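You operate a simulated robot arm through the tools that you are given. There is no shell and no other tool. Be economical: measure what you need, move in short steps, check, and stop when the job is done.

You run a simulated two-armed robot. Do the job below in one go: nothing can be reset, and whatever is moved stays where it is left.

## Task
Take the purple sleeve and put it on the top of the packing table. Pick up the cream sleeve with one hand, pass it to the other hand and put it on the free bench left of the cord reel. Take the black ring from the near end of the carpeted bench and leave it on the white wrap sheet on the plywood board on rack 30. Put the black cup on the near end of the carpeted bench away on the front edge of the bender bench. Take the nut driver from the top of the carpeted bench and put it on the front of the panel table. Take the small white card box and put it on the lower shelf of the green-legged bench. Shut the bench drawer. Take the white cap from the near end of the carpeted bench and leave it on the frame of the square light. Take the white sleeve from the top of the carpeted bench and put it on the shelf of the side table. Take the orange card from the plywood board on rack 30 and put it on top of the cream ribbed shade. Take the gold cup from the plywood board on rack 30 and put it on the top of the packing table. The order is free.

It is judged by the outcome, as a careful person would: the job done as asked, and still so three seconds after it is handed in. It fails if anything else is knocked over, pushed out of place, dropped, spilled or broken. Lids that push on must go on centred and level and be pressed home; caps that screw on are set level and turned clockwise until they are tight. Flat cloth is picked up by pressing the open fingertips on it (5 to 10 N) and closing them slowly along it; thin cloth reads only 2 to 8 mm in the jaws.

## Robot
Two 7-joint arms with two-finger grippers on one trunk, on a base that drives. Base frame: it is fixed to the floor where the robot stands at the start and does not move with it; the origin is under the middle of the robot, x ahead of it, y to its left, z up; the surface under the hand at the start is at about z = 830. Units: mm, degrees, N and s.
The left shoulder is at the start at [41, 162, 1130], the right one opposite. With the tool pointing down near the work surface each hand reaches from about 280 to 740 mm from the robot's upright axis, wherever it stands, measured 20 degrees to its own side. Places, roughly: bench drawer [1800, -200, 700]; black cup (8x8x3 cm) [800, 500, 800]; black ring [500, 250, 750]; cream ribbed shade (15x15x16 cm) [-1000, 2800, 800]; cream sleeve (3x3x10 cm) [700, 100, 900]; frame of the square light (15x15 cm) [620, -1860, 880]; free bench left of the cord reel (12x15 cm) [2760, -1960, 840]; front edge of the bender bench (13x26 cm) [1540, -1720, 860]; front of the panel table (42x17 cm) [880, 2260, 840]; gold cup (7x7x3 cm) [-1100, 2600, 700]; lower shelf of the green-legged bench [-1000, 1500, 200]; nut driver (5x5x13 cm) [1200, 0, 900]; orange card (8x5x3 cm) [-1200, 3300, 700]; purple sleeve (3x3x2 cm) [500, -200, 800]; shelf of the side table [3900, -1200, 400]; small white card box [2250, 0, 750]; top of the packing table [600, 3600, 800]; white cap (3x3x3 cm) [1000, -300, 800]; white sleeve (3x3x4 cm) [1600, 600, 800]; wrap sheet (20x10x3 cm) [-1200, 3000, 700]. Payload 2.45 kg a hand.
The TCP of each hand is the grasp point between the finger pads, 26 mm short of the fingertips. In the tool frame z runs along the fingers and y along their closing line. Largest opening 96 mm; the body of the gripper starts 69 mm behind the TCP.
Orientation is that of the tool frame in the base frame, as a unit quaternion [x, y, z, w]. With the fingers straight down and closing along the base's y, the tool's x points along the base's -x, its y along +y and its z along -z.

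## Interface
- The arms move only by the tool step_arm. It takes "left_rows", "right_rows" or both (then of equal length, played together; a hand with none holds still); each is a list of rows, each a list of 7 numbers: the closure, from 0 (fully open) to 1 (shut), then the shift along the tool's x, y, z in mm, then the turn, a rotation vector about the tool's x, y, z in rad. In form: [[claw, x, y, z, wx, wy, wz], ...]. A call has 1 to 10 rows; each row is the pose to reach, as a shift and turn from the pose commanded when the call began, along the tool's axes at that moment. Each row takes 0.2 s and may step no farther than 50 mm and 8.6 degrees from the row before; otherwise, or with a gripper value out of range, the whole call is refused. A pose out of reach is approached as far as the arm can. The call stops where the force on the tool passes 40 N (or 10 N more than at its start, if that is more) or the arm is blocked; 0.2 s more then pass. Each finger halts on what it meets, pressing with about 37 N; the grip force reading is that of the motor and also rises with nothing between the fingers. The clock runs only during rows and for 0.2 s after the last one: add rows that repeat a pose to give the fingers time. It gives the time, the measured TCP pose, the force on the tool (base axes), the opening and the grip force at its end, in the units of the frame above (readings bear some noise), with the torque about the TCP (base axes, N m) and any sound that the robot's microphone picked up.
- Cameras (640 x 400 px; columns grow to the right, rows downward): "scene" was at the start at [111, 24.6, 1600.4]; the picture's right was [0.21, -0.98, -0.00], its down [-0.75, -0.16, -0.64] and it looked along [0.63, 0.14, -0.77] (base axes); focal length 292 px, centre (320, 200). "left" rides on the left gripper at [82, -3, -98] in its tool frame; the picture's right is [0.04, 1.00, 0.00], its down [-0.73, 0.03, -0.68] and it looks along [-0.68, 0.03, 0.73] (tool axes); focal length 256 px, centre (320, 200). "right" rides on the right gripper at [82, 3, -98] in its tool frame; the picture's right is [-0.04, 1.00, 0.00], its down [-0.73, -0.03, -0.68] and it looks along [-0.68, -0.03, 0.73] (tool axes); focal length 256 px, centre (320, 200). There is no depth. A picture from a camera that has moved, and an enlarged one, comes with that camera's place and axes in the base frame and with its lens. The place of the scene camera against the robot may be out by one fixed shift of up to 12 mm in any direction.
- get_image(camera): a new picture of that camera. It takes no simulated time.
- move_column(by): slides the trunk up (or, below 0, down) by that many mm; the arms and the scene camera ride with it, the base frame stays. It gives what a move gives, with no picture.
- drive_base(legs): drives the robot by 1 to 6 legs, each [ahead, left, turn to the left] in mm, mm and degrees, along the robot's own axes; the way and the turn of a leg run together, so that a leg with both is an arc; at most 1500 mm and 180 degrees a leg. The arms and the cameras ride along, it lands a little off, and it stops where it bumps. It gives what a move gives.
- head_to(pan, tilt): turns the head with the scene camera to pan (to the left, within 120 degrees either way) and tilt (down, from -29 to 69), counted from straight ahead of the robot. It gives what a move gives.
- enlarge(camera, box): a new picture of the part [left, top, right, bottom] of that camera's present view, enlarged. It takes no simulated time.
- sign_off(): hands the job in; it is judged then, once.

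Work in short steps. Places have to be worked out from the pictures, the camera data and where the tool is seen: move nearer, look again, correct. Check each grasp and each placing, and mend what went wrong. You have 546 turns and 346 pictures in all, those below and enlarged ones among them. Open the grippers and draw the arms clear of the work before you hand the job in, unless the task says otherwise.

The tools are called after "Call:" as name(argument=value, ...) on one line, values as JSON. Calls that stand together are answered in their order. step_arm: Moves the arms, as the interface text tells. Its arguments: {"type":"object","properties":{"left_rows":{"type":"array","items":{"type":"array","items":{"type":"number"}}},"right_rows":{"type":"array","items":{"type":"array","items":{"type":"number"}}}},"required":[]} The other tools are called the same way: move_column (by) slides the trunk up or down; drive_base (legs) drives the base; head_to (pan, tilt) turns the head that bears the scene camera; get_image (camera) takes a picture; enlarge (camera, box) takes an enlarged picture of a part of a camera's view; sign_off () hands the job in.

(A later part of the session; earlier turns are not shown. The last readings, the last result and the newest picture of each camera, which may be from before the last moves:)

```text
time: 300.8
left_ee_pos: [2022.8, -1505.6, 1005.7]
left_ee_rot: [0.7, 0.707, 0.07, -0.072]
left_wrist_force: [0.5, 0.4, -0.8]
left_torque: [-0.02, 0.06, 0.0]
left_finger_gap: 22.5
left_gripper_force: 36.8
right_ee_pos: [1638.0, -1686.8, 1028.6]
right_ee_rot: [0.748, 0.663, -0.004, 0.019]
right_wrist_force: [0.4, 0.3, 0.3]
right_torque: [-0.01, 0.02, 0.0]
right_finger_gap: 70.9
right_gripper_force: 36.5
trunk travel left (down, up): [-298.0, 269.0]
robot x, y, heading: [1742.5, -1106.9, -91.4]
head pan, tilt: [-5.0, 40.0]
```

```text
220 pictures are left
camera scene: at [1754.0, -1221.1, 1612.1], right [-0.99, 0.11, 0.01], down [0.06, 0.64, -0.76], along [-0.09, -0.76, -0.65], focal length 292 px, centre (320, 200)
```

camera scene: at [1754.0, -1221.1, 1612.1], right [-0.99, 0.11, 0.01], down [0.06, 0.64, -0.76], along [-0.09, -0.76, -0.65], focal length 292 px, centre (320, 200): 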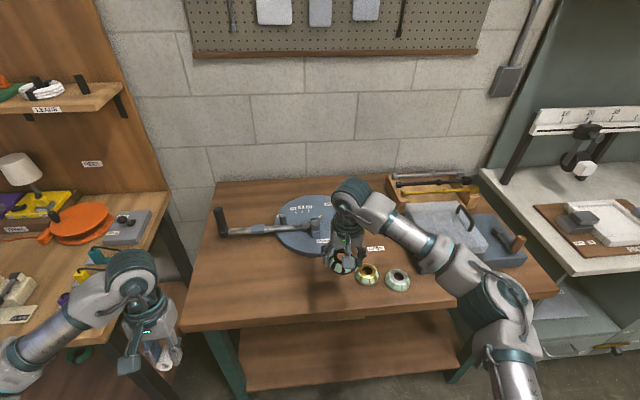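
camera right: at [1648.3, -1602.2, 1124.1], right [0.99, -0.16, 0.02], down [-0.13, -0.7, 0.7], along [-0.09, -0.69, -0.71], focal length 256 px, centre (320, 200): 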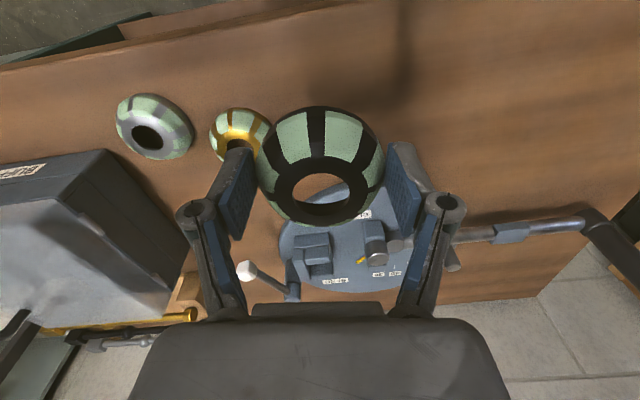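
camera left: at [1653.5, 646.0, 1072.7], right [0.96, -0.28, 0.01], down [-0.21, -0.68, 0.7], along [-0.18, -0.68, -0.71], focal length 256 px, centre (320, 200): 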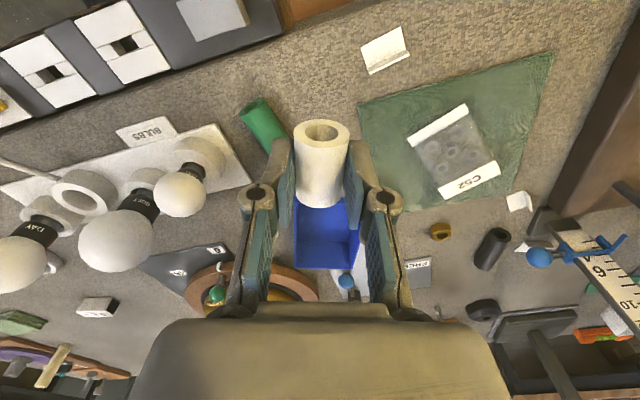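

Existing cups sit at x≤1582; my spot at [1642,-1698] is free. I lower towards the surface.

Call:
step_arm(right_rows=[[0.5, -10, 5, 35, 0, 0, 0], [0.5, -10, 5, 75, 0, 0, 0], [0.5, -10, 5, 110, 0, 0, 0], [0.5, -10, 5, 122, 0, 0, 0], [0.5, -10, 5, 128, 0, 0, 0], [0.5, -10, 5, 134, 0, 0, 0], [0.5, -10, 5, 140, 0, 0, 0], [0.5, -10, 5, 146, 0, 0, 0], [0.5, -10, 5, 150, 0, 0, 0]])

Call:
get_image(camera="right")

```text
time: 302.8
left_ee_pos: [2008.7, -1503.9, 1010.4]
left_ee_rot: [0.701, 0.707, 0.071, -0.067]
left_wrist_force: [-0.2, -0.1, -1.3]
left_torque: [0.03, -0.02, -0.02]
left_finger_gap: 22.7
left_gripper_force: 36.8
right_ee_pos: [1633.9, -1700.9, 881.2]
right_ee_rot: [0.746, 0.665, 0.0, 0.025]
right_wrist_force: [13.0, -0.5, 26.7]
right_torque: [0.1, 0.72, -0.07]
right_finger_gap: 71.3
right_gripper_force: 36.8
trunk travel left (down, up): [-298.0, 269.0]
robot x, y, heading: [1741.6, -1102.7, -91.5]
head pan, tilt: [-5.0, 40.0]
```

```text
219 pictures are left
camera right: at [1642.1, -1616.0, 977.4], right [0.99, -0.16, 0.04], down [-0.14, -0.7, 0.7], along [-0.08, -0.7, -0.71], focal length 256 px, centre (320, 200)
```

right: 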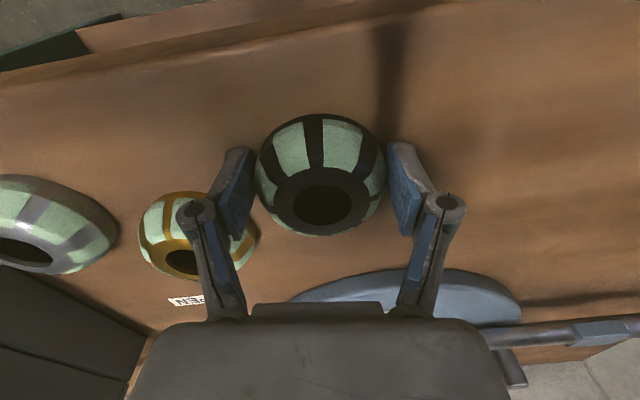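

Contact, but my left finger is near the gold cup. I raise 5 mm, shift 14 mm away from it, set down again.

Call:
step_arm(right_rows=[[0.5, 0, 0, -8, 0, 0, 0], [0.5, 0, 7, -8, 0, 0, 0], [0.5, 0, 14, -8, 0, 0, 0], [0.5, 0, 14, -8, 0, 0, 0], [0.5, 0, 14, -8, 0, 0, 0], [0.5, 0, 14, -4, 0, 0, 0], [0.5, 0, 14, 0, 0, 0, 0]])

```text
time: 304.4
left_ee_pos: [2010.5, -1504.8, 1010.5]
left_ee_rot: [0.7, 0.707, 0.072, -0.067]
left_wrist_force: [0.2, -0.5, 0.3]
left_torque: [0.01, -0.02, 0.02]
left_finger_gap: 22.4
left_gripper_force: 36.9
right_ee_pos: [1647.0, -1704.3, 881.0]
right_ee_rot: [0.748, 0.663, -0.004, 0.022]
right_wrist_force: [-1.8, -1.9, 12.5]
right_torque: [0.22, 0.29, 0.06]
right_finger_gap: 70.7
right_gripper_force: 36.4
trunk travel left (down, up): [-298.0, 269.0]
robot x, y, heading: [1739.1, -1108.0, -91.3]
head pan, tilt: [-5.0, 40.0]
```

Set down at [1647,-1704] with 12 N. I open just enough to release and lift straight up.

Call:
step_arm(right_rows=[[0.24, 0, 0, 0, 0, 0, 0], [0.14, 0, 0, 0, 0, 0, 0], [0.1, 0, 0, 0, 0, 0, 0], [0.1, 0, 0, -10, 0, 0, 0], [0.1, 0, 0, -50, 0, 0, 0], [0.1, 0, 0, -95, 0, 0, 0], [0.1, 10, 0, -140, 0, 0, 0]])

Call:
get_image(camera="right")

```text
time: 306.0
left_ee_pos: [2011.9, -1504.6, 1011.0]
left_ee_rot: [0.7, 0.707, 0.072, -0.068]
left_wrist_force: [-0.5, -0.1, -0.3]
left_torque: [-0.05, 0.0, 0.0]
left_finger_gap: 22.6
left_gripper_force: 37.2
right_ee_pos: [1644.2, -1688.5, 1020.3]
right_ee_rot: [0.748, 0.663, -0.001, 0.02]
right_wrist_force: [-0.9, 0.2, 0.5]
right_torque: [0.01, 0.01, -0.01]
right_finger_gap: 86.6
right_gripper_force: 0.0
trunk travel left (down, up): [-298.0, 269.0]
robot x, y, heading: [1741.5, -1107.3, -91.4]
head pan, tilt: [-5.0, 40.0]
```

```text
218 pictures are left
camera right: at [1654.1, -1604.0, 1115.6], right [0.99, -0.16, 0.03], down [-0.13, -0.7, 0.7], along [-0.09, -0.69, -0.71], focal length 256 px, centre (320, 200)
```

right: 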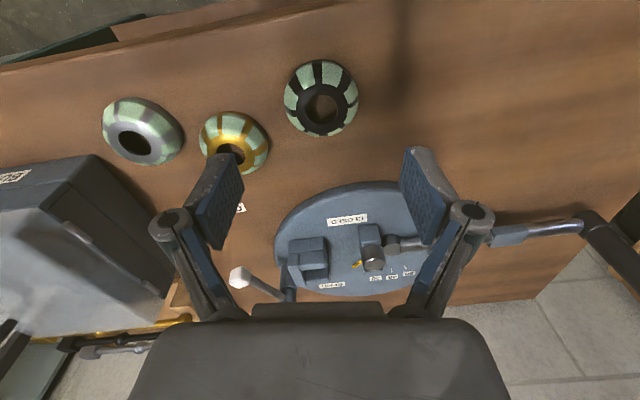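

The cup is in place. Now the white sleeve to the side table: I retract the right hand and look toward the far end (+x).

Call:
step_arm(right_rows=[[0.3, 45, 0, -20, 0, 0, 0], [0.3, 90, 0, -40, 0, 0, 0], [0.3, 135, 0, -60, 0, 0, 0], [0.3, 180, 0, -80, 0, 0, 0], [0.3, 220, 0, -90, 0, 0, 0]])

Call:
head_to(pan=90, tilt=30)

Call:
get_image(camera="scene")

```text
time: 307.2
left_ee_pos: [2011.4, -1505.0, 1010.3]
left_ee_rot: [0.7, 0.707, 0.072, -0.068]
left_wrist_force: [0.1, 0.1, -0.8]
left_torque: [0.02, 0.02, 0.0]
left_finger_gap: 22.6
left_gripper_force: 36.8
right_ee_pos: [1669.0, -1467.5, 1102.4]
right_ee_rot: [0.749, 0.662, -0.002, 0.02]
right_wrist_force: [0.4, 0.1, 0.7]
right_torque: [0.05, 0.02, 0.01]
right_finger_gap: 67.1
right_gripper_force: 0.0
trunk travel left (down, up): [-298.0, 269.0]
robot x, y, heading: [1741.3, -1106.1, -91.2]
head pan, tilt: [-5.0, 40.0]
```

```text
time: 308.9
left_ee_pos: [2011.2, -1505.6, 1008.3]
left_ee_rot: [0.7, 0.707, 0.072, -0.069]
left_wrist_force: [0.7, -1.4, -1.3]
left_torque: [0.03, -0.01, -0.03]
left_finger_gap: 22.7
left_gripper_force: 37.7
right_ee_pos: [1667.8, -1468.3, 1102.4]
right_ee_rot: [0.748, 0.664, -0.001, 0.021]
right_wrist_force: [0.1, 0.3, -0.8]
right_torque: [0.03, 0.04, 0.02]
right_finger_gap: 67.2
right_gripper_force: 0.1
trunk travel left (down, up): [-298.0, 269.0]
robot x, y, heading: [1743.9, -1104.9, -91.3]
head pan, tilt: [90.0, 30.0]
```

```text
217 pictures are left
camera scene: at [1832.6, -1137.1, 1627.8], right [-0.02, -1.0, 0.0], down [-0.5, 0.02, -0.87], along [0.87, -0.02, -0.5], focal length 292 px, centre (320, 200)
```

scene: 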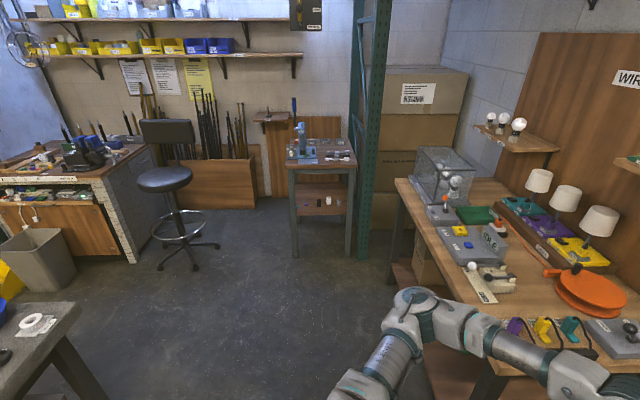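

I enlarge the side table to see its shelf.

Call:
enlarge(camera="scene", box=[260, 110, 380, 270])

Call:
enlarge(camera="scene", box=[380, 140, 640, 360])

```text
2.50 times, centred on (320, 190) of scene
camera zoom: at [1832.6, -1137.1, 1627.8], right [-0.02, -1.0, 0.0], down [-0.5, 0.02, -0.87], along [0.87, -0.02, -0.5], focal length 731 px, centre (320, 225)
```

zoom: 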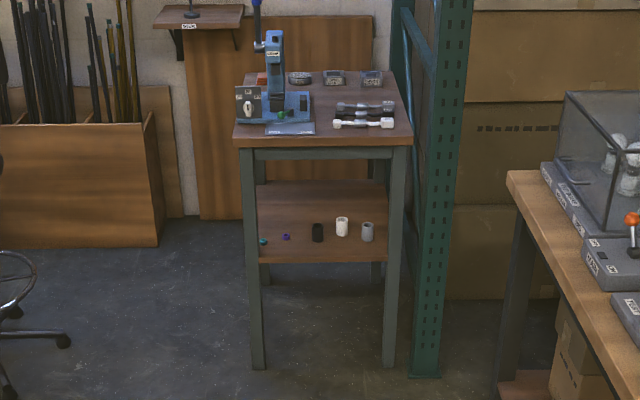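

```text
1.82 times, centred on (510, 250) of scene
camera zoom: at [1832.6, -1137.1, 1627.8], right [-0.02, -1.0, 0.0], down [-0.5, 0.02, -0.87], along [0.87, -0.02, -0.5], focal length 532 px, centre (-26, 109)
```

zoom: 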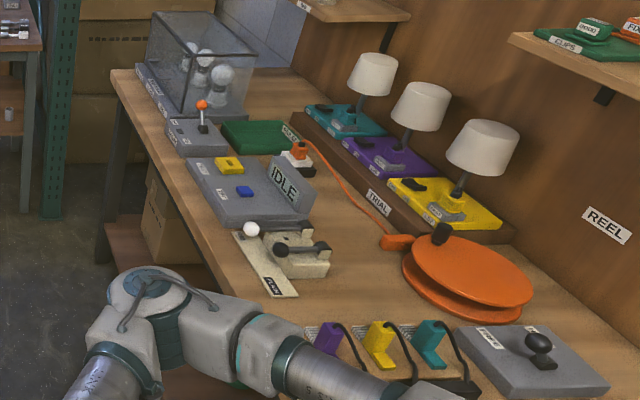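

I check how the white sleeve sits in the left gripper.

Call:
get_image(camera="left")

```text
214 pictures are left
camera left: at [2006.8, -1443.5, 1121.5], right [1.0, 0.05, 0.02], down [0.03, -0.85, 0.52], along [0.04, -0.52, -0.85], focal length 256 px, centre (320, 200)
```

left: 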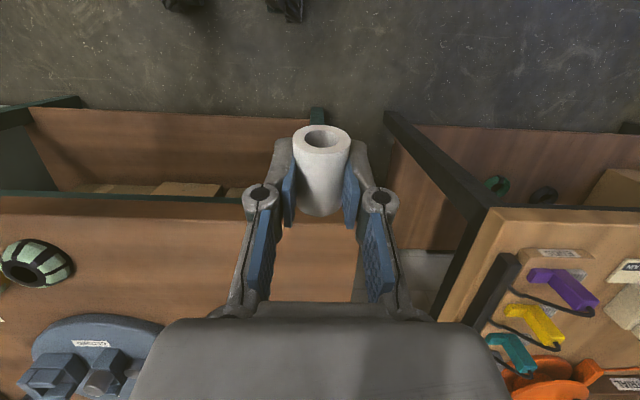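

The sleeve lies along the tool's x-axis, so pitching the hand to horizontal will stand it upright. I back to the aisle's middle, turn to face the side table, and drive toward it.

Call:
drive_base(legs=[[-185, 0, 0], [0, 0, 91.3], [1100, 0, 0]])

Call:
head_to(pan=-10, tilt=35)

Call:
get_image(camera="scene")

```text
time: 319.5
left_ee_pos: [3223.8, -640.5, 1009.4]
left_ee_rot: [-0.017, 0.995, 0.002, -0.1]
left_wrist_force: [0.4, -0.5, -0.2]
left_torque: [0.01, 0.02, -0.01]
left_finger_gap: 22.7
left_gripper_force: 37.1
right_ee_pos: [3195.6, -981.7, 1101.6]
right_ee_rot: [0.047, 0.999, 0.014, 0.016]
right_wrist_force: [-0.2, -0.8, 0.6]
right_torque: [0.0, -0.02, 0.0]
right_finger_gap: 67.3
right_gripper_force: 0.0
trunk travel left (down, up): [-298.0, 269.0]
robot x, y, heading: [2831.8, -916.7, 0.2]
head pan, tilt: [90.0, 30.0]
```

```text
time: 321.2
left_ee_pos: [3220.5, -639.6, 1010.8]
left_ee_rot: [-0.016, 0.995, 0.002, -0.098]
left_wrist_force: [-0.5, -0.4, 0.6]
left_torque: [0.02, -0.02, 0.02]
left_finger_gap: 22.6
left_gripper_force: 37.4
right_ee_pos: [3193.1, -984.1, 1103.0]
right_ee_rot: [0.048, 0.999, 0.014, 0.018]
right_wrist_force: [-1.3, 0.5, 0.3]
right_torque: [0.0, -0.02, -0.03]
right_finger_gap: 67.3
right_gripper_force: 0.0
trunk travel left (down, up): [-298.0, 269.0]
robot x, y, heading: [2834.8, -917.7, 0.1]
head pan, tilt: [-10.0, 35.0]
```

```text
213 pictures are left
camera scene: at [2954.3, -924.7, 1619.8], right [-0.17, -0.99, 0.0], down [-0.57, 0.1, -0.82], along [0.8, -0.14, -0.58], focal length 292 px, centre (320, 200)
```

scene: 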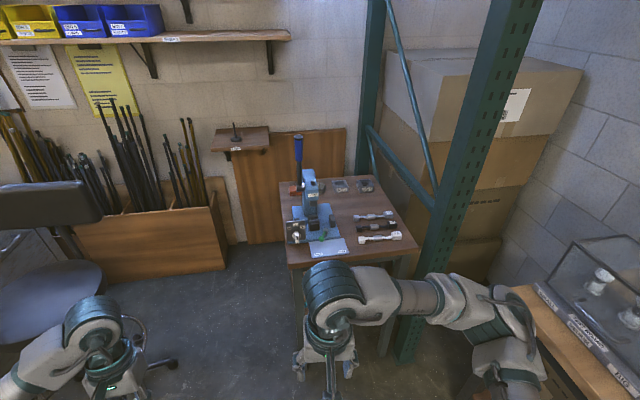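

I bring the right hand in front of me to tuck its elbow, and start pitching the left hand up toward horizontal while moving it forward.

Call:
step_arm(left_rows=[[0.8, -30, -5, 0, 0, -0.1, 0], [0.8, -60, -10, 0, 0, -0.2, 0], [0.8, -90, -15, 0, 0, -0.3, 0], [0.8, -120, -20, 0, 0, -0.4, 0], [0.8, -150, -25, 0, 0, -0.5, 0], [0.8, -180, -30, 0, 0, -0.6, 0], [0.8, -210, -35, 0, 0, -0.7, 0], [0.8, -240, -40, 0, 0, -0.8, 0], [0.8, -260, -45, 0, 0, -0.9, 0], [0.8, -260, -45, 0, 0, -1.0, 0]], right_rows=[[0.3, -25, -10, 0, 0, 0, 0], [0.3, -50, -20, 0, 0, 0, 0], [0.3, -75, -30, 0, 0, 0, 0], [0.3, -100, -40, 0, 0, 0, 0], [0.3, -125, -50, 0, 0, 0, 0], [0.3, -150, -60, 0, 0, 0, 0], [0.3, -175, -70, 0, 0, 0, 0], [0.3, -200, -80, 0, 0, 0, 0], [0.3, -225, -90, 0, 0, 0, 0], [0.3, -225, -90, 0, 0, 0, 0]])

Call:
get_image(camera="scene")

```text
time: 323.4
left_ee_pos: [3477.3, -677.5, 960.6]
left_ee_rot: [-0.013, 0.92, 0.01, 0.392]
left_wrist_force: [0.8, 0.4, 0.3]
left_torque: [-0.03, 0.02, -0.01]
left_finger_gap: 22.3
left_gripper_force: 37.1
right_ee_pos: [3408.0, -1094.1, 1108.9]
right_ee_rot: [0.048, 0.999, 0.014, 0.019]
right_wrist_force: [0.5, -0.1, -0.5]
right_torque: [0.03, -0.02, 0.01]
right_finger_gap: 67.0
right_gripper_force: 0.2
trunk travel left (down, up): [-298.0, 269.0]
robot x, y, heading: [2832.0, -919.4, 0.2]
head pan, tilt: [-10.0, 35.0]
```

```text
212 pictures are left
camera scene: at [2954.6, -925.9, 1619.8], right [-0.17, -0.98, 0.0], down [-0.57, 0.1, -0.82], along [0.8, -0.14, -0.58], focal length 292 px, centre (320, 200)
```

scene: 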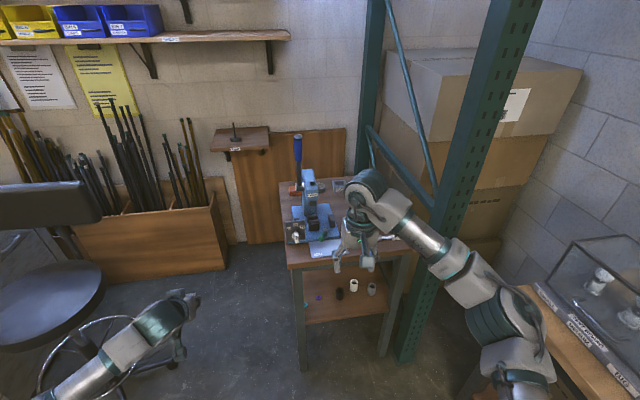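

Half pitched. I finish pitching the left hand to horizontal.

Call:
step_arm(left_rows=[[0.8, 0, 0, 0, 0, -0.13, 0], [0.8, 0, 0, 0, 0, -0.26, 0], [0.8, 0, 0, 0, 0, -0.39, 0], [0.8, 0, 0, 0, 0, -0.52, 0], [0.8, 0, 0, 0, 0, -0.65, 0], [0.8, 0, 0, 0, 0, -0.77, 0], [0.8, 0, 0, 0, 0, -0.77, 0]])

Call:
get_image(camera="left")

Call:
head_to(pan=15, tilt=45)

Call:
get_image(camera="scene")

```text
time: 325.0
left_ee_pos: [3476.8, -676.5, 959.7]
left_ee_rot: [-0.011, 0.845, 0.012, 0.535]
left_wrist_force: [-0.1, 0.6, 0.1]
left_torque: [0.01, 0.0, -0.03]
left_finger_gap: 22.6
left_gripper_force: 37.3
left hand out of reach, approached as far as the arm can: row 3, 4, 5, 6, 7
right_ee_pos: [3408.6, -1094.8, 1107.6]
right_ee_rot: [0.048, 0.999, 0.014, 0.017]
right_wrist_force: [0.5, 0.4, -0.6]
right_torque: [0.03, 0.01, 0.02]
right_finger_gap: 67.3
right_gripper_force: 0.1
trunk travel left (down, up): [-298.0, 269.0]
robot x, y, heading: [2834.7, -917.6, 0.3]
head pan, tilt: [-10.0, 35.0]
```

```text
211 pictures are left
camera left: at [3354.4, -682.7, 928.0], right [-0.05, 1.0, -0.03], down [-0.3, 0.01, 0.95], along [0.95, 0.06, 0.3], focal length 256 px, centre (320, 200)
```

left: 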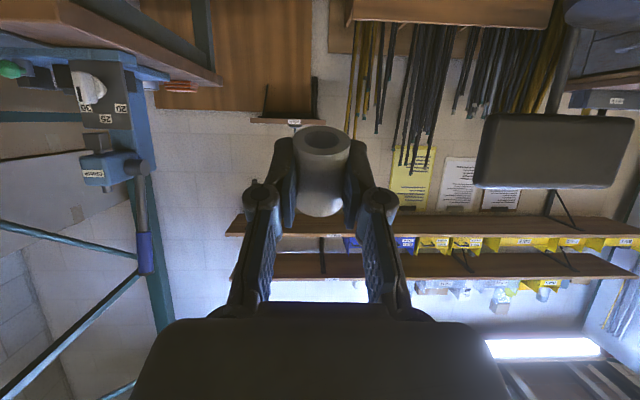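

```text
time: 325.9
left_ee_pos: [3478.4, -676.0, 960.0]
left_ee_rot: [-0.012, 0.845, 0.012, 0.535]
left_wrist_force: [0.5, 1.3, -0.9]
left_torque: [-0.01, -0.01, -0.01]
left_finger_gap: 22.6
left_gripper_force: 37.0
right_ee_pos: [3410.6, -1095.3, 1107.2]
right_ee_rot: [0.047, 0.999, 0.013, 0.017]
right_wrist_force: [-0.8, -0.9, -1.1]
right_torque: [-0.01, -0.04, 0.03]
right_finger_gap: 67.0
right_gripper_force: 0.1
trunk travel left (down, up): [-298.0, 269.0]
robot x, y, heading: [2830.8, -917.0, 0.1]
head pan, tilt: [15.0, 45.0]
```

```text
210 pictures are left
camera scene: at [2947.3, -889.7, 1604.9], right [0.26, -0.97, 0.0], down [-0.69, -0.18, -0.7], along [0.68, 0.18, -0.71], focal length 292 px, centre (320, 200)
```

scene: 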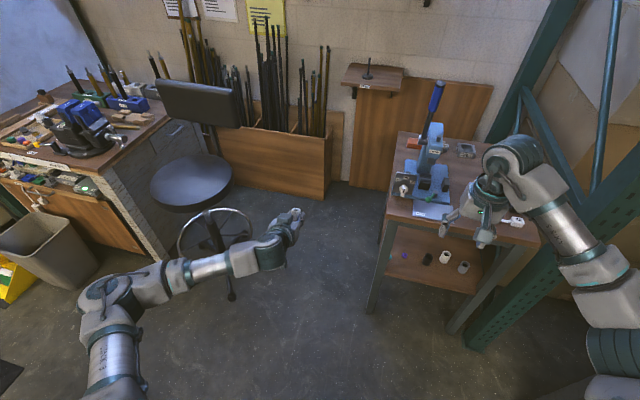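

The pitch reaches ~65°, which still lets the sleeve settle upright. I lower the trunk 250 mm and raise the right hand to stay clear of the side table top.

Call:
move_column(by=-250)

Call:
step_arm(right_rows=[[0.3, 0, 0, -45, 0, 0, 0], [0.3, 0, 0, -90, 0, 0, 0], [0.3, 0, 0, -135, 0, 0, 0], [0.3, 0, 0, -180, 0, 0, 0], [0.3, 0, 0, -220, 0, 0, 0]])

Call:
get_image(camera="scene")

```text
time: 328.5
left_ee_pos: [3477.4, -677.1, 667.1]
left_ee_rot: [-0.012, 0.867, 0.014, 0.498]
left_wrist_force: [0.0, -0.8, -0.1]
left_torque: [0.02, 0.0, 0.01]
left_finger_gap: 22.5
left_gripper_force: 36.9
right_ee_pos: [3408.0, -1096.2, 859.3]
right_ee_rot: [0.049, 0.999, 0.013, 0.018]
right_wrist_force: [0.3, 0.5, 0.5]
right_torque: [0.02, 0.0, -0.04]
right_finger_gap: 67.3
right_gripper_force: 0.0
trunk travel left (down, up): [-48.0, 519.0]
robot x, y, heading: [2831.1, -917.9, 0.2]
head pan, tilt: [15.0, 45.0]
```

```text
time: 329.7
left_ee_pos: [3478.0, -676.3, 666.8]
left_ee_rot: [-0.012, 0.867, 0.012, 0.498]
left_wrist_force: [-0.3, -1.0, -0.6]
left_torque: [-0.02, 0.0, -0.04]
left_finger_gap: 22.7
left_gripper_force: 37.0
right_ee_pos: [3397.2, -1099.0, 1080.6]
right_ee_rot: [0.047, 0.999, 0.014, 0.019]
right_wrist_force: [1.4, -0.1, -0.4]
right_torque: [-0.01, 0.02, -0.02]
right_finger_gap: 67.5
right_gripper_force: 0.0
trunk travel left (down, up): [-48.0, 519.0]
robot x, y, heading: [2830.9, -918.1, 0.2]
head pan, tilt: [15.0, 45.0]
```

```text
209 pictures are left
camera scene: at [3190.8, -887.6, 1315.2], right [0.26, -0.97, 0.0], down [-0.69, -0.19, -0.7], along [0.68, 0.18, -0.71], focal length 292 px, centre (320, 200)
```

scene: 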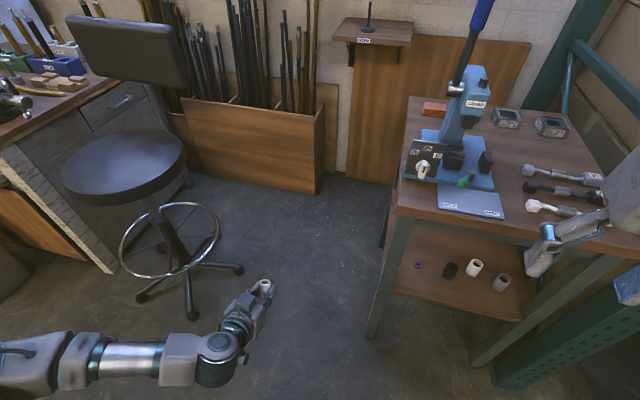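

Shelf front edge is at x≈3711, z≈410; free front-row spot near y=-1130. I shift the base right and move the left hand across and down in front of the shelf opening.

Call:
drive_base(legs=[[0, -110, 0]])

Call:
step_arm(left_rows=[[0.8, 15, -33, 16, 0, 0, 0], [0.8, 30, -66, 32, 0, 0, 0], [0.8, 45, -100, 47, 0, 0, 0], [0.8, 60, -133, 63, 0, 0, 0], [0.8, 75, -167, 79, 0, 0, 0], [0.8, 91, -200, 95, 0, 0, 0], [0.8, 106, -233, 111, 0, 0, 0], [0.8, 121, -267, 126, 0, 0, 0], [0.8, 136, -300, 142, 0, 0, 0], [0.8, 151, -330, 158, 0, 0, 0]])

Call:
get_image(camera="scene")

Call:
get_image(camera="left")

```text
time: 330.9
left_ee_pos: [3479.8, -762.3, 656.4]
left_ee_rot: [-0.018, 0.868, 0.002, 0.496]
left_wrist_force: [0.3, 2.6, -1.7]
left_torque: [-0.11, 0.01, -0.18]
left_finger_gap: 22.3
left_gripper_force: 36.8
right_ee_pos: [3399.0, -1174.8, 1079.9]
right_ee_rot: [0.047, 0.999, 0.001, 0.018]
right_wrist_force: [0.2, 2.9, -1.8]
right_torque: [-0.29, -0.07, -0.01]
right_finger_gap: 67.2
right_gripper_force: 0.2
trunk travel left (down, up): [-48.0, 519.0]
robot x, y, heading: [2834.4, -1021.3, -0.3]
head pan, tilt: [15.0, 45.0]
```

```text
time: 333.1
left_ee_pos: [3548.7, -1096.4, 455.0]
left_ee_rot: [-0.015, 0.866, 0.014, 0.5]
left_wrist_force: [0.7, 1.2, -0.5]
left_torque: [-0.06, -0.02, -0.03]
left_finger_gap: 22.5
left_gripper_force: 37.0
left hand out of reach, approached as far as the arm can: row 1
right_ee_pos: [3392.2, -1190.5, 1082.1]
right_ee_rot: [0.047, 0.999, 0.011, 0.02]
right_wrist_force: [0.7, 0.7, 0.0]
right_torque: [-0.1, 0.02, 0.02]
right_finger_gap: 66.9
right_gripper_force: 0.0
trunk travel left (down, up): [-48.0, 519.0]
robot x, y, heading: [2834.7, -1015.0, -0.2]
head pan, tilt: [15.0, 45.0]
```

```text
208 pictures are left
camera scene: at [3193.3, -983.5, 1314.2], right [0.26, -0.97, 0.0], down [-0.69, -0.19, -0.7], along [0.68, 0.18, -0.71], focal length 292 px, centre (320, 200)
```

scene: 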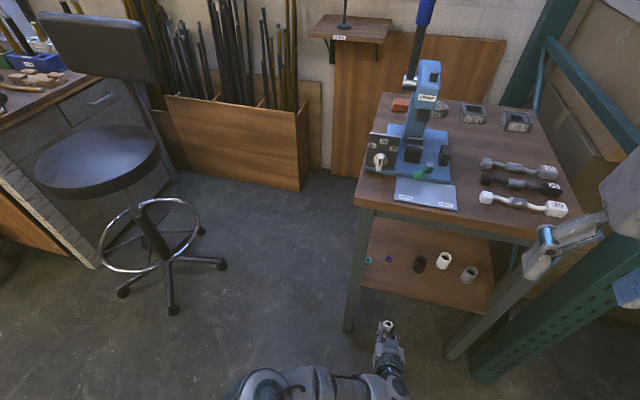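

```text
207 pictures are left
camera left: at [3423.6, -1103.0, 433.7], right [-0.06, 1.0, -0.03], down [-0.22, 0.01, 0.97], along [0.97, 0.06, 0.22], focal length 256 px, centre (320, 200)
```

left: 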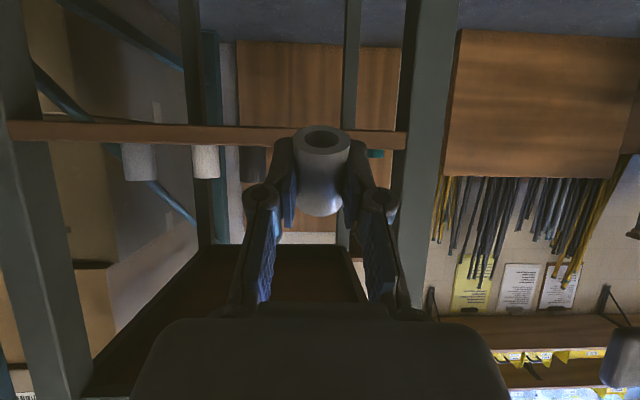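

Shelf top measures ≈440 from the wrist view, so the sleeve's lower end (27 mm below TCP) must clear it. I raise the hand, add pitch, align y, and drive 110 mm forward.

Call:
step_arm(left_rows=[[0.8, -13, -10, -8, 0, -0.08, 0], [0.8, -28, -20, -16, 0, -0.16, 0], [0.8, -28, -34, -16, 0, -0.24, 0], [0.8, -28, -34, -16, 0, -0.24, 0]])

Call:
drive_base(legs=[[100, 0, 0]])

Call:
get_image(camera="left")

Call:
get_image(camera="scene")

```text
time: 334.1
left_ee_pos: [3550.0, -1136.1, 488.4]
left_ee_rot: [-0.011, 0.799, 0.016, 0.601]
left_wrist_force: [0.0, 0.7, 0.2]
left_torque: [0.01, 0.02, 0.01]
left_finger_gap: 22.5
left_gripper_force: 37.2
right_ee_pos: [3391.5, -1198.3, 1082.1]
right_ee_rot: [0.047, 0.999, 0.013, 0.02]
right_wrist_force: [0.6, 0.6, -0.6]
right_torque: [-0.09, -0.02, -0.01]
right_finger_gap: 67.3
right_gripper_force: 0.0
trunk travel left (down, up): [-48.0, 519.0]
robot x, y, heading: [2834.2, -1016.6, 0.0]
head pan, tilt: [15.0, 45.0]
```

```text
time: 335.2
left_ee_pos: [3649.8, -1144.9, 485.1]
left_ee_rot: [-0.007, 0.8, 0.02, 0.599]
left_wrist_force: [-0.3, -0.1, -1.4]
left_torque: [-0.03, 0.0, 0.0]
left_finger_gap: 22.7
left_gripper_force: 37.1
right_ee_pos: [3493.6, -1215.6, 1078.8]
right_ee_rot: [0.048, 0.998, 0.02, 0.02]
right_wrist_force: [0.9, -0.6, -0.4]
right_torque: [0.07, 0.01, -0.03]
right_finger_gap: 67.4
right_gripper_force: 0.0
trunk travel left (down, up): [-48.0, 519.0]
robot x, y, heading: [2931.8, -1020.3, -0.1]
head pan, tilt: [15.0, 45.0]
```

```text
206 pictures are left
camera left: at [3532.6, -1150.4, 433.8], right [-0.05, 1.0, -0.01], down [-0.44, -0.01, 0.9], along [0.89, 0.05, 0.44], focal length 256 px, centre (320, 200)
```

left: 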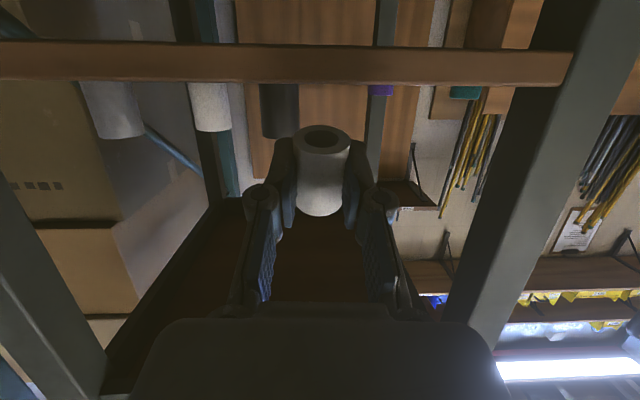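

```text
205 pictures are left
camera scene: at [3293.7, -1005.7, 1314.3], right [0.26, -0.97, -0.01], down [-0.69, -0.18, -0.7], along [0.68, 0.19, -0.71], focal length 292 px, centre (320, 200)
```

scene: 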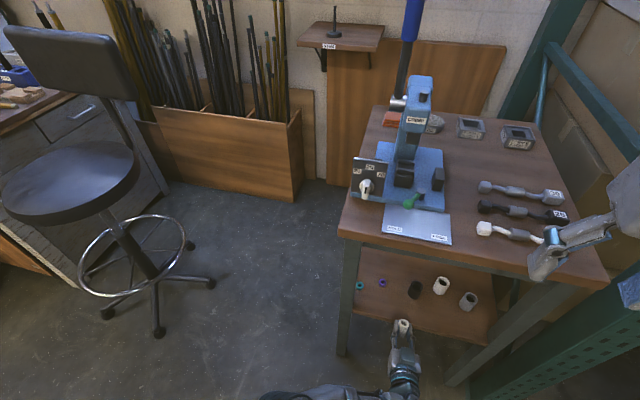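

Pitch is now 73°. The sleeve bottom clears the shelf by ~17 mm; I advance 95 mm inside.

Call:
step_arm(left_rows=[[0.8, -9, 4, 30, 0, 0, 0], [0.8, -18, 8, 60, 0, 0, 0], [0.8, -27, 10, 91, 0, 0, 0], [0.8, -27, 10, 91, 0, 0, 0], [0.8, -27, 10, 91, 0, 0, 0]])

Call:
get_image(camera="left")

Call:
enlarge(camera="scene", box=[320, 230, 540, 400])

```text
time: 336.4
left_ee_pos: [3698.9, -1131.5, 490.6]
left_ee_rot: [-0.009, 0.799, 0.016, 0.601]
left_wrist_force: [0.4, -0.4, 0.0]
left_torque: [0.0, 0.0, -0.01]
left_finger_gap: 22.4
left_gripper_force: 36.6
left hand out of reach, approached as far as the arm can: row 2, 3, 4, 5
right_ee_pos: [3485.6, -1204.8, 1085.2]
right_ee_rot: [0.047, 0.998, 0.015, 0.023]
right_wrist_force: [-0.1, 0.7, -0.9]
right_torque: [0.05, 0.01, -0.02]
right_finger_gap: 67.3
right_gripper_force: 0.1
trunk travel left (down, up): [-48.0, 519.0]
robot x, y, heading: [2931.7, -1023.0, -0.1]
head pan, tilt: [15.0, 45.0]
```

```text
204 pictures are left
camera left: at [3582.0, -1136.5, 439.6], right [-0.05, 1.0, -0.02], down [-0.45, 0.0, 0.89], along [0.89, 0.05, 0.45], focal length 256 px, centre (320, 200)
```

left: 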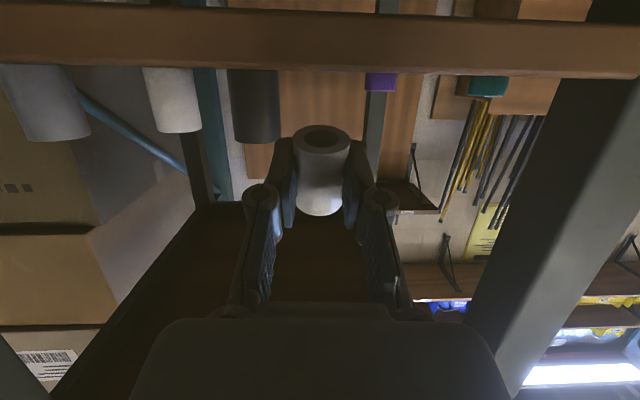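

```text
2.35 times, centred on (430, 315) of scene
camera zoom: at [3292.6, -992.2, 1314.4], right [0.26, -0.97, 0.0], down [-0.69, -0.18, -0.7], along [0.68, 0.18, -0.71], focal length 688 px, centre (61, -71)
```

zoom: 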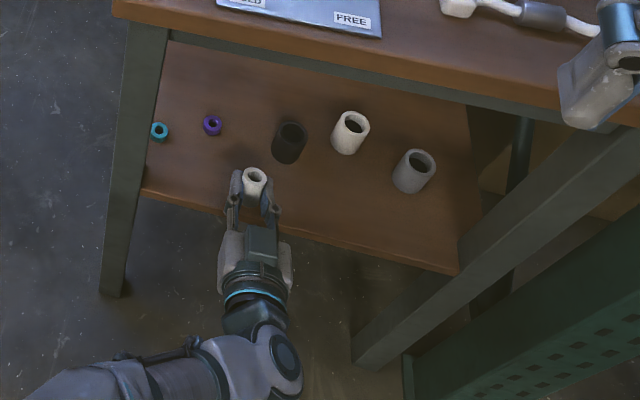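

Out of arm reach by ~45 mm, so I drive forward 50 mm.

Call:
drive_base(legs=[[52, 0, 0]])

Call:
get_image(camera="left")

Call:
enlarge(camera="scene", box=[320, 230, 540, 400])

```text
time: 337.4
left_ee_pos: [3750.4, -1132.9, 489.2]
left_ee_rot: [-0.008, 0.799, 0.017, 0.601]
left_wrist_force: [0.5, 0.5, -0.7]
left_torque: [-0.01, -0.04, -0.01]
left_finger_gap: 22.6
left_gripper_force: 37.1
right_ee_pos: [3539.3, -1208.5, 1084.1]
right_ee_rot: [0.048, 0.998, 0.016, 0.022]
right_wrist_force: [0.9, -0.6, -0.9]
right_torque: [0.03, 0.06, -0.01]
right_finger_gap: 67.3
right_gripper_force: 0.0
trunk travel left (down, up): [-48.0, 519.0]
robot x, y, heading: [2982.7, -1025.6, 0.1]
head pan, tilt: [15.0, 45.0]
```

```text
202 pictures are left
camera left: at [3634.4, -1138.9, 438.0], right [-0.05, 1.0, -0.02], down [-0.45, 0.0, 0.89], along [0.89, 0.05, 0.45], focal length 256 px, centre (320, 200)
```

left: 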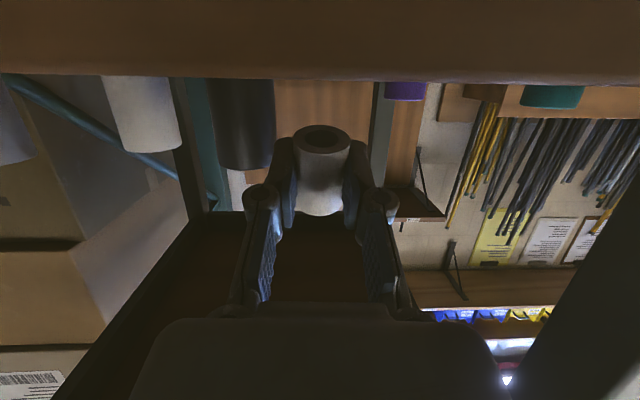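

```text
2.35 times, centred on (430, 315) of scene
camera zoom: at [3346.2, -997.4, 1314.0], right [0.26, -0.97, 0.0], down [-0.69, -0.18, -0.7], along [0.68, 0.18, -0.71], focal length 688 px, centre (61, -71)
```

zoom: 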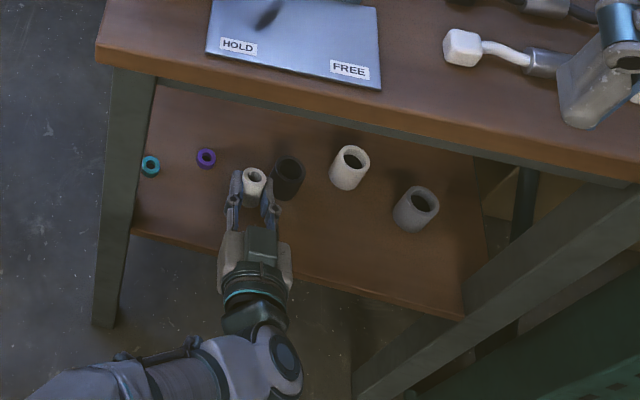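

Sleeve is ~55 mm inside the shelf edge and clear of the others. I lower it slowly to contact.

Call:
step_arm(left_rows=[[0.8, 8, 0, 2, 0, 0, 0], [0.8, 13, 0, 4, 0, 0, 0], [0.8, 17, 0, 5, 0, 0, 0], [0.8, 21, 0, 6, 0, 0, 0], [0.8, 25, 0, 7, 0, 0, 0]])

Call:
get_image(camera="left")

```text
time: 338.6
left_ee_pos: [3750.0, -1134.4, 495.0]
left_ee_rot: [-0.009, 0.797, 0.017, 0.604]
left_wrist_force: [0.3, 0.3, -1.0]
left_torque: [-0.01, -0.01, 0.03]
left_finger_gap: 22.7
left_gripper_force: 37.1
left hand out of reach, approached as far as the arm can: row 1, 2, 3, 4, 5
right_ee_pos: [3533.3, -1208.4, 1088.2]
right_ee_rot: [0.047, 0.998, 0.016, 0.027]
right_wrist_force: [-0.6, -0.3, 0.4]
right_torque: [0.03, 0.02, -0.01]
right_finger_gap: 67.0
right_gripper_force: 0.0
trunk travel left (down, up): [-48.0, 519.0]
robot x, y, heading: [2986.9, -1024.2, -0.2]
head pan, tilt: [15.0, 45.0]
```

```text
200 pictures are left
camera left: at [3632.8, -1139.6, 442.0], right [-0.05, 1.0, -0.02], down [-0.46, 0.0, 0.89], along [0.89, 0.05, 0.46], focal length 256 px, centre (320, 200)
```

left: 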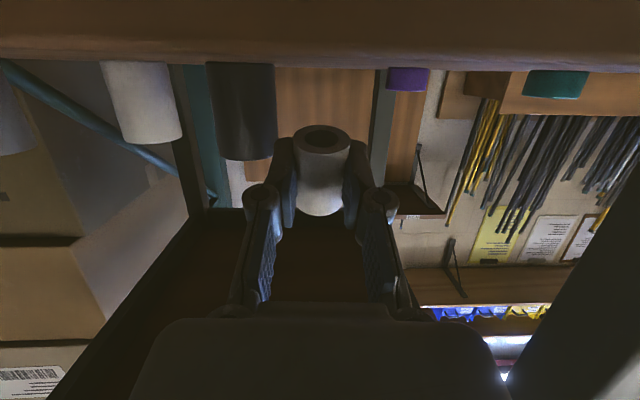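

The arm is at its limit, so I lower the last bit with the trunk.

Call:
move_column(by=-18)

Call:
get_image(camera="left")

```text
time: 339.2
left_ee_pos: [3749.7, -1133.4, 478.8]
left_ee_rot: [-0.008, 0.796, 0.016, 0.605]
left_wrist_force: [-0.3, 0.2, 0.2]
left_torque: [0.0, 0.04, -0.01]
left_finger_gap: 22.7
left_gripper_force: 37.4
right_ee_pos: [3546.1, -1207.4, 1053.6]
right_ee_rot: [0.048, 0.999, 0.015, 0.007]
right_wrist_force: [-0.8, -0.7, 1.5]
right_torque: [0.02, -0.05, -0.03]
right_finger_gap: 67.4
right_gripper_force: 0.0
trunk travel left (down, up): [-30.0, 537.0]
robot x, y, heading: [2984.7, -1022.8, -0.2]
head pan, tilt: [15.0, 45.0]
```

```text
199 pictures are left
camera left: at [3633.0, -1138.7, 426.0], right [-0.05, 1.0, -0.02], down [-0.46, 0.0, 0.89], along [0.89, 0.05, 0.46], focal length 256 px, centre (320, 200)
```

left: 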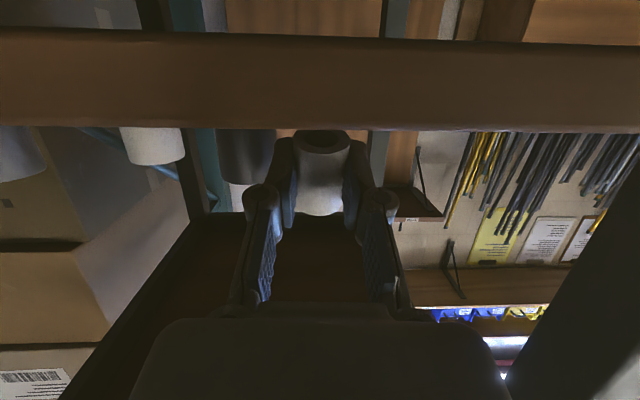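

About 10 mm remain; I lower with the trunk in two small steps.

Call:
move_column(by=-8)

Call:
move_column(by=-5)

```text
time: 339.8
left_ee_pos: [3748.7, -1133.2, 469.0]
left_ee_rot: [-0.01, 0.797, 0.017, 0.604]
left_wrist_force: [0.8, 0.1, -0.2]
left_torque: [-0.01, 0.02, -0.01]
left_finger_gap: 22.5
left_gripper_force: 37.3
right_ee_pos: [3554.7, -1208.0, 1034.4]
right_ee_rot: [0.048, 0.999, 0.015, -0.004]
right_wrist_force: [-1.3, -0.1, 0.9]
right_torque: [-0.01, -0.02, -0.01]
right_finger_gap: 67.2
right_gripper_force: 0.1
trunk travel left (down, up): [-22.0, 545.0]
robot x, y, heading: [2988.2, -1020.7, -0.3]
head pan, tilt: [15.0, 45.0]
```

```text
time: 340.3
left_ee_pos: [3748.8, -1132.1, 465.7]
left_ee_rot: [-0.011, 0.796, 0.018, 0.605]
left_wrist_force: [0.4, -0.9, 10.5]
left_torque: [0.02, -0.23, -0.04]
left_finger_gap: 22.8
left_gripper_force: 36.6
right_ee_pos: [3557.2, -1207.5, 1025.9]
right_ee_rot: [0.048, 0.999, 0.014, -0.009]
right_wrist_force: [0.9, 0.6, 0.3]
right_torque: [0.0, 0.0, 0.02]
right_finger_gap: 67.2
right_gripper_force: 0.0
trunk travel left (down, up): [-17.0, 550.0]
robot x, y, heading: [2988.7, -1021.2, 0.0]
head pan, tilt: [15.0, 45.0]
```

Contact (10 N). I release gently; with a 16° lean it should rock upright.

Call:
step_arm(left_rows=[[0.75, 0, 0, 0, 0, 0, 0], [0.7, 0, 0, 0, 0, 0, 0], [0.65, 0, 0, 0, 0, 0, 0], [0.5, 0, 0, 0, 0, 0, 0], [0.3, 0, 0, 0, 0, 0, 0], [0.3, 0, 0, 0, 0, 0, 0]])

Call:
enlarge(camera="scene", box=[320, 230, 540, 400])

Call:
get_image(camera="left")

```text
time: 341.7
left_ee_pos: [3748.7, -1131.8, 462.6]
left_ee_rot: [-0.009, 0.797, 0.017, 0.604]
left_wrist_force: [-0.3, -0.2, -0.6]
left_torque: [0.02, -0.02, 0.01]
left_finger_gap: 67.3
left_gripper_force: 0.0
right_ee_pos: [3560.1, -1206.8, 1023.8]
right_ee_rot: [0.049, 0.999, 0.014, -0.01]
right_wrist_force: [0.5, -0.2, 0.0]
right_torque: [0.02, -0.02, -0.01]
right_finger_gap: 67.1
right_gripper_force: 0.1
trunk travel left (down, up): [-17.0, 550.0]
robot x, y, heading: [2980.9, -1023.4, 0.2]
head pan, tilt: [15.0, 45.0]
```

```text
2.35 times, centred on (430, 315) of scene
camera zoom: at [3385.4, -996.8, 1269.4], right [0.26, -0.97, 0.0], down [-0.69, -0.18, -0.7], along [0.68, 0.18, -0.71], focal length 688 px, centre (61, -71)
```

zoom: 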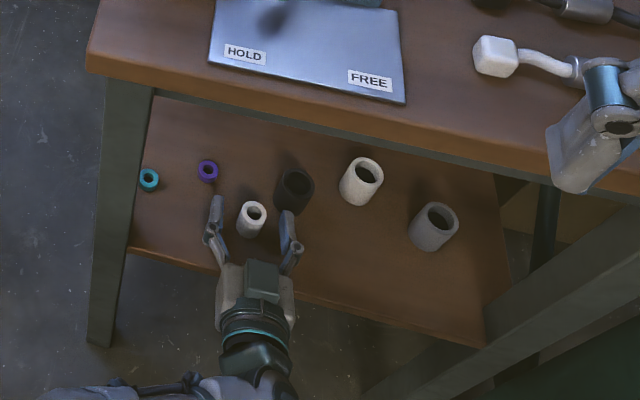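

```text
197 pictures are left
camera left: at [3632.6, -1138.4, 410.8], right [-0.05, 1.0, -0.02], down [-0.46, 0.0, 0.89], along [0.89, 0.05, 0.46], focal length 256 px, centre (320, 200)
```

left: 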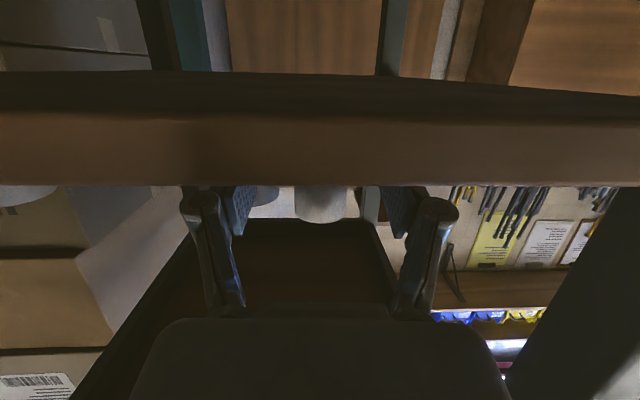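

The sleeve stands upright on the shelf. I back straight out.

Call:
drive_base(legs=[[-200, 0, 0]])

Call:
enlarge(camera="scene", box=[320, 130, 540, 300])

```text
time: 343.3
left_ee_pos: [3546.5, -1133.6, 464.0]
left_ee_rot: [-0.009, 0.796, 0.017, 0.605]
left_wrist_force: [-0.3, 0.1, 0.2]
left_torque: [0.0, 0.05, 0.01]
left_finger_gap: 67.2
left_gripper_force: 0.0
right_ee_pos: [3357.3, -1207.8, 1024.4]
right_ee_rot: [0.049, 0.999, 0.014, -0.01]
right_wrist_force: [0.2, -0.3, 0.5]
right_torque: [0.02, -0.03, 0.02]
right_finger_gap: 67.1
right_gripper_force: 0.0
trunk travel left (down, up): [-17.0, 550.0]
robot x, y, heading: [2779.8, -1022.7, -0.2]
head pan, tilt: [15.0, 45.0]
```

```text
2.35 times, centred on (430, 215) of scene
camera zoom: at [3183.1, -996.9, 1269.7], right [0.26, -0.97, 0.0], down [-0.69, -0.18, -0.7], along [0.68, 0.18, -0.71], focal length 688 px, centre (61, 165)
```

zoom: 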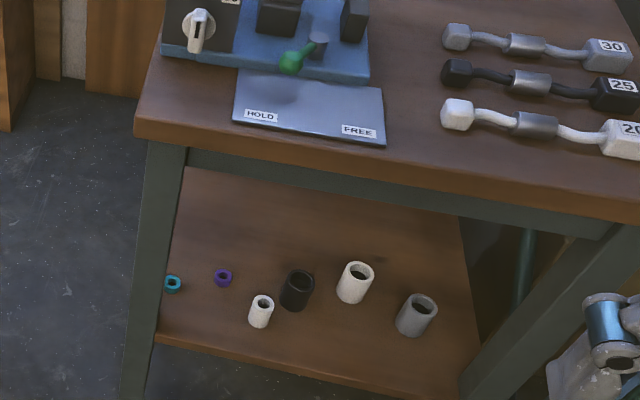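

White sleeve done. I raise the trunk, move to mid-aisle, and return the left hand to pointing down.

Call:
move_column(by=283)

Call:
drive_base(legs=[[0, 110, 0]])

Call:
step_arm(left_rows=[[0.3, -23, 18, -27, 0, 0.13, 0], [0.3, -47, 36, -55, 0, 0.26, 0], [0.3, -70, 54, -82, 0, 0.39, 0], [0.3, -94, 72, -110, 0, 0.52, 0], [0.3, -117, 90, -137, 0, 0.65, 0], [0.3, -141, 108, -164, 0, 0.78, 0], [0.3, -164, 126, -192, 0, 0.91, 0], [0.3, -188, 144, -219, 0, 1.04, 0], [0.3, -211, 162, -246, 0, 1.17, 0], [0.3, -235, 180, -274, 0, 1.3, 0]], right_rows=[[0.3, 20, 0, 0, 0, 0, 0], [0.3, 40, 0, 0, 0, 0, 0], [0.3, 60, 0, 0, 0, 0, 0], [0.3, 80, 0, 0, 0, 0, 0], [0.3, 100, 0, 0, 0, 0, 0], [0.3, 120, 0, 0, 0, 0, 0], [0.3, 140, 0, 0, 0, 0, 0], [0.3, 160, 0, 0, 0, 0, 0], [0.3, 180, 0, 0, 0, 0, 0], [0.3, 200, 0, 0, 0, 0, 0]])

```text
time: 346.2
left_ee_pos: [3563.5, -1135.2, 1024.7]
left_ee_rot: [-0.012, 0.667, 0.013, 0.745]
left_wrist_force: [0.0, 0.4, -0.3]
left_torque: [-0.01, 0.0, -0.01]
left_finger_gap: 67.1
left_gripper_force: 0.0
right_ee_pos: [3347.8, -1207.6, 1318.6]
right_ee_rot: [0.049, 0.999, 0.015, 0.0]
right_wrist_force: [-0.1, 0.1, 0.3]
right_torque: [-0.01, -0.01, -0.01]
right_finger_gap: 66.9
right_gripper_force: 0.0
trunk travel left (down, up): [-300.0, 267.0]
robot x, y, heading: [2780.8, -1020.8, -0.1]
head pan, tilt: [15.0, 45.0]
```

```text
time: 347.4
left_ee_pos: [3561.6, -1073.4, 1016.9]
left_ee_rot: [0.004, 0.668, 0.022, 0.743]
left_wrist_force: [-1.5, -1.7, -2.0]
left_torque: [-0.07, -0.17, 0.16]
left_finger_gap: 67.1
left_gripper_force: 0.0
right_ee_pos: [3349.8, -1156.6, 1310.8]
right_ee_rot: [0.051, 0.998, 0.033, 0.0]
right_wrist_force: [-1.8, -2.2, -0.3]
right_torque: [0.17, -0.1, -0.02]
right_finger_gap: 66.9
right_gripper_force: 0.0
trunk travel left (down, up): [-300.0, 267.0]
robot x, y, heading: [2781.4, -921.2, -0.2]
head pan, tilt: [15.0, 45.0]
```

```text
time: 349.8
left_ee_pos: [3250.8, -830.5, 1227.7]
left_ee_rot: [-0.02, 0.982, -0.008, 0.189]
left_wrist_force: [1.6, 0.6, -0.1]
left_torque: [-0.02, 0.05, 0.02]
left_finger_gap: 67.5
left_gripper_force: 0.0
right_ee_pos: [3140.3, -1050.3, 1325.0]
right_ee_rot: [0.048, 0.999, 0.003, 0.006]
right_wrist_force: [0.0, 0.9, -0.5]
right_torque: [-0.03, -0.01, 0.0]
right_finger_gap: 67.2
right_gripper_force: 0.1
trunk travel left (down, up): [-300.0, 267.0]
robot x, y, heading: [2782.8, -912.4, 0.0]
head pan, tilt: [15.0, 45.0]
stopped in row 10 (left hand): the arm was blocked; the commanded pose is now the measured one
```

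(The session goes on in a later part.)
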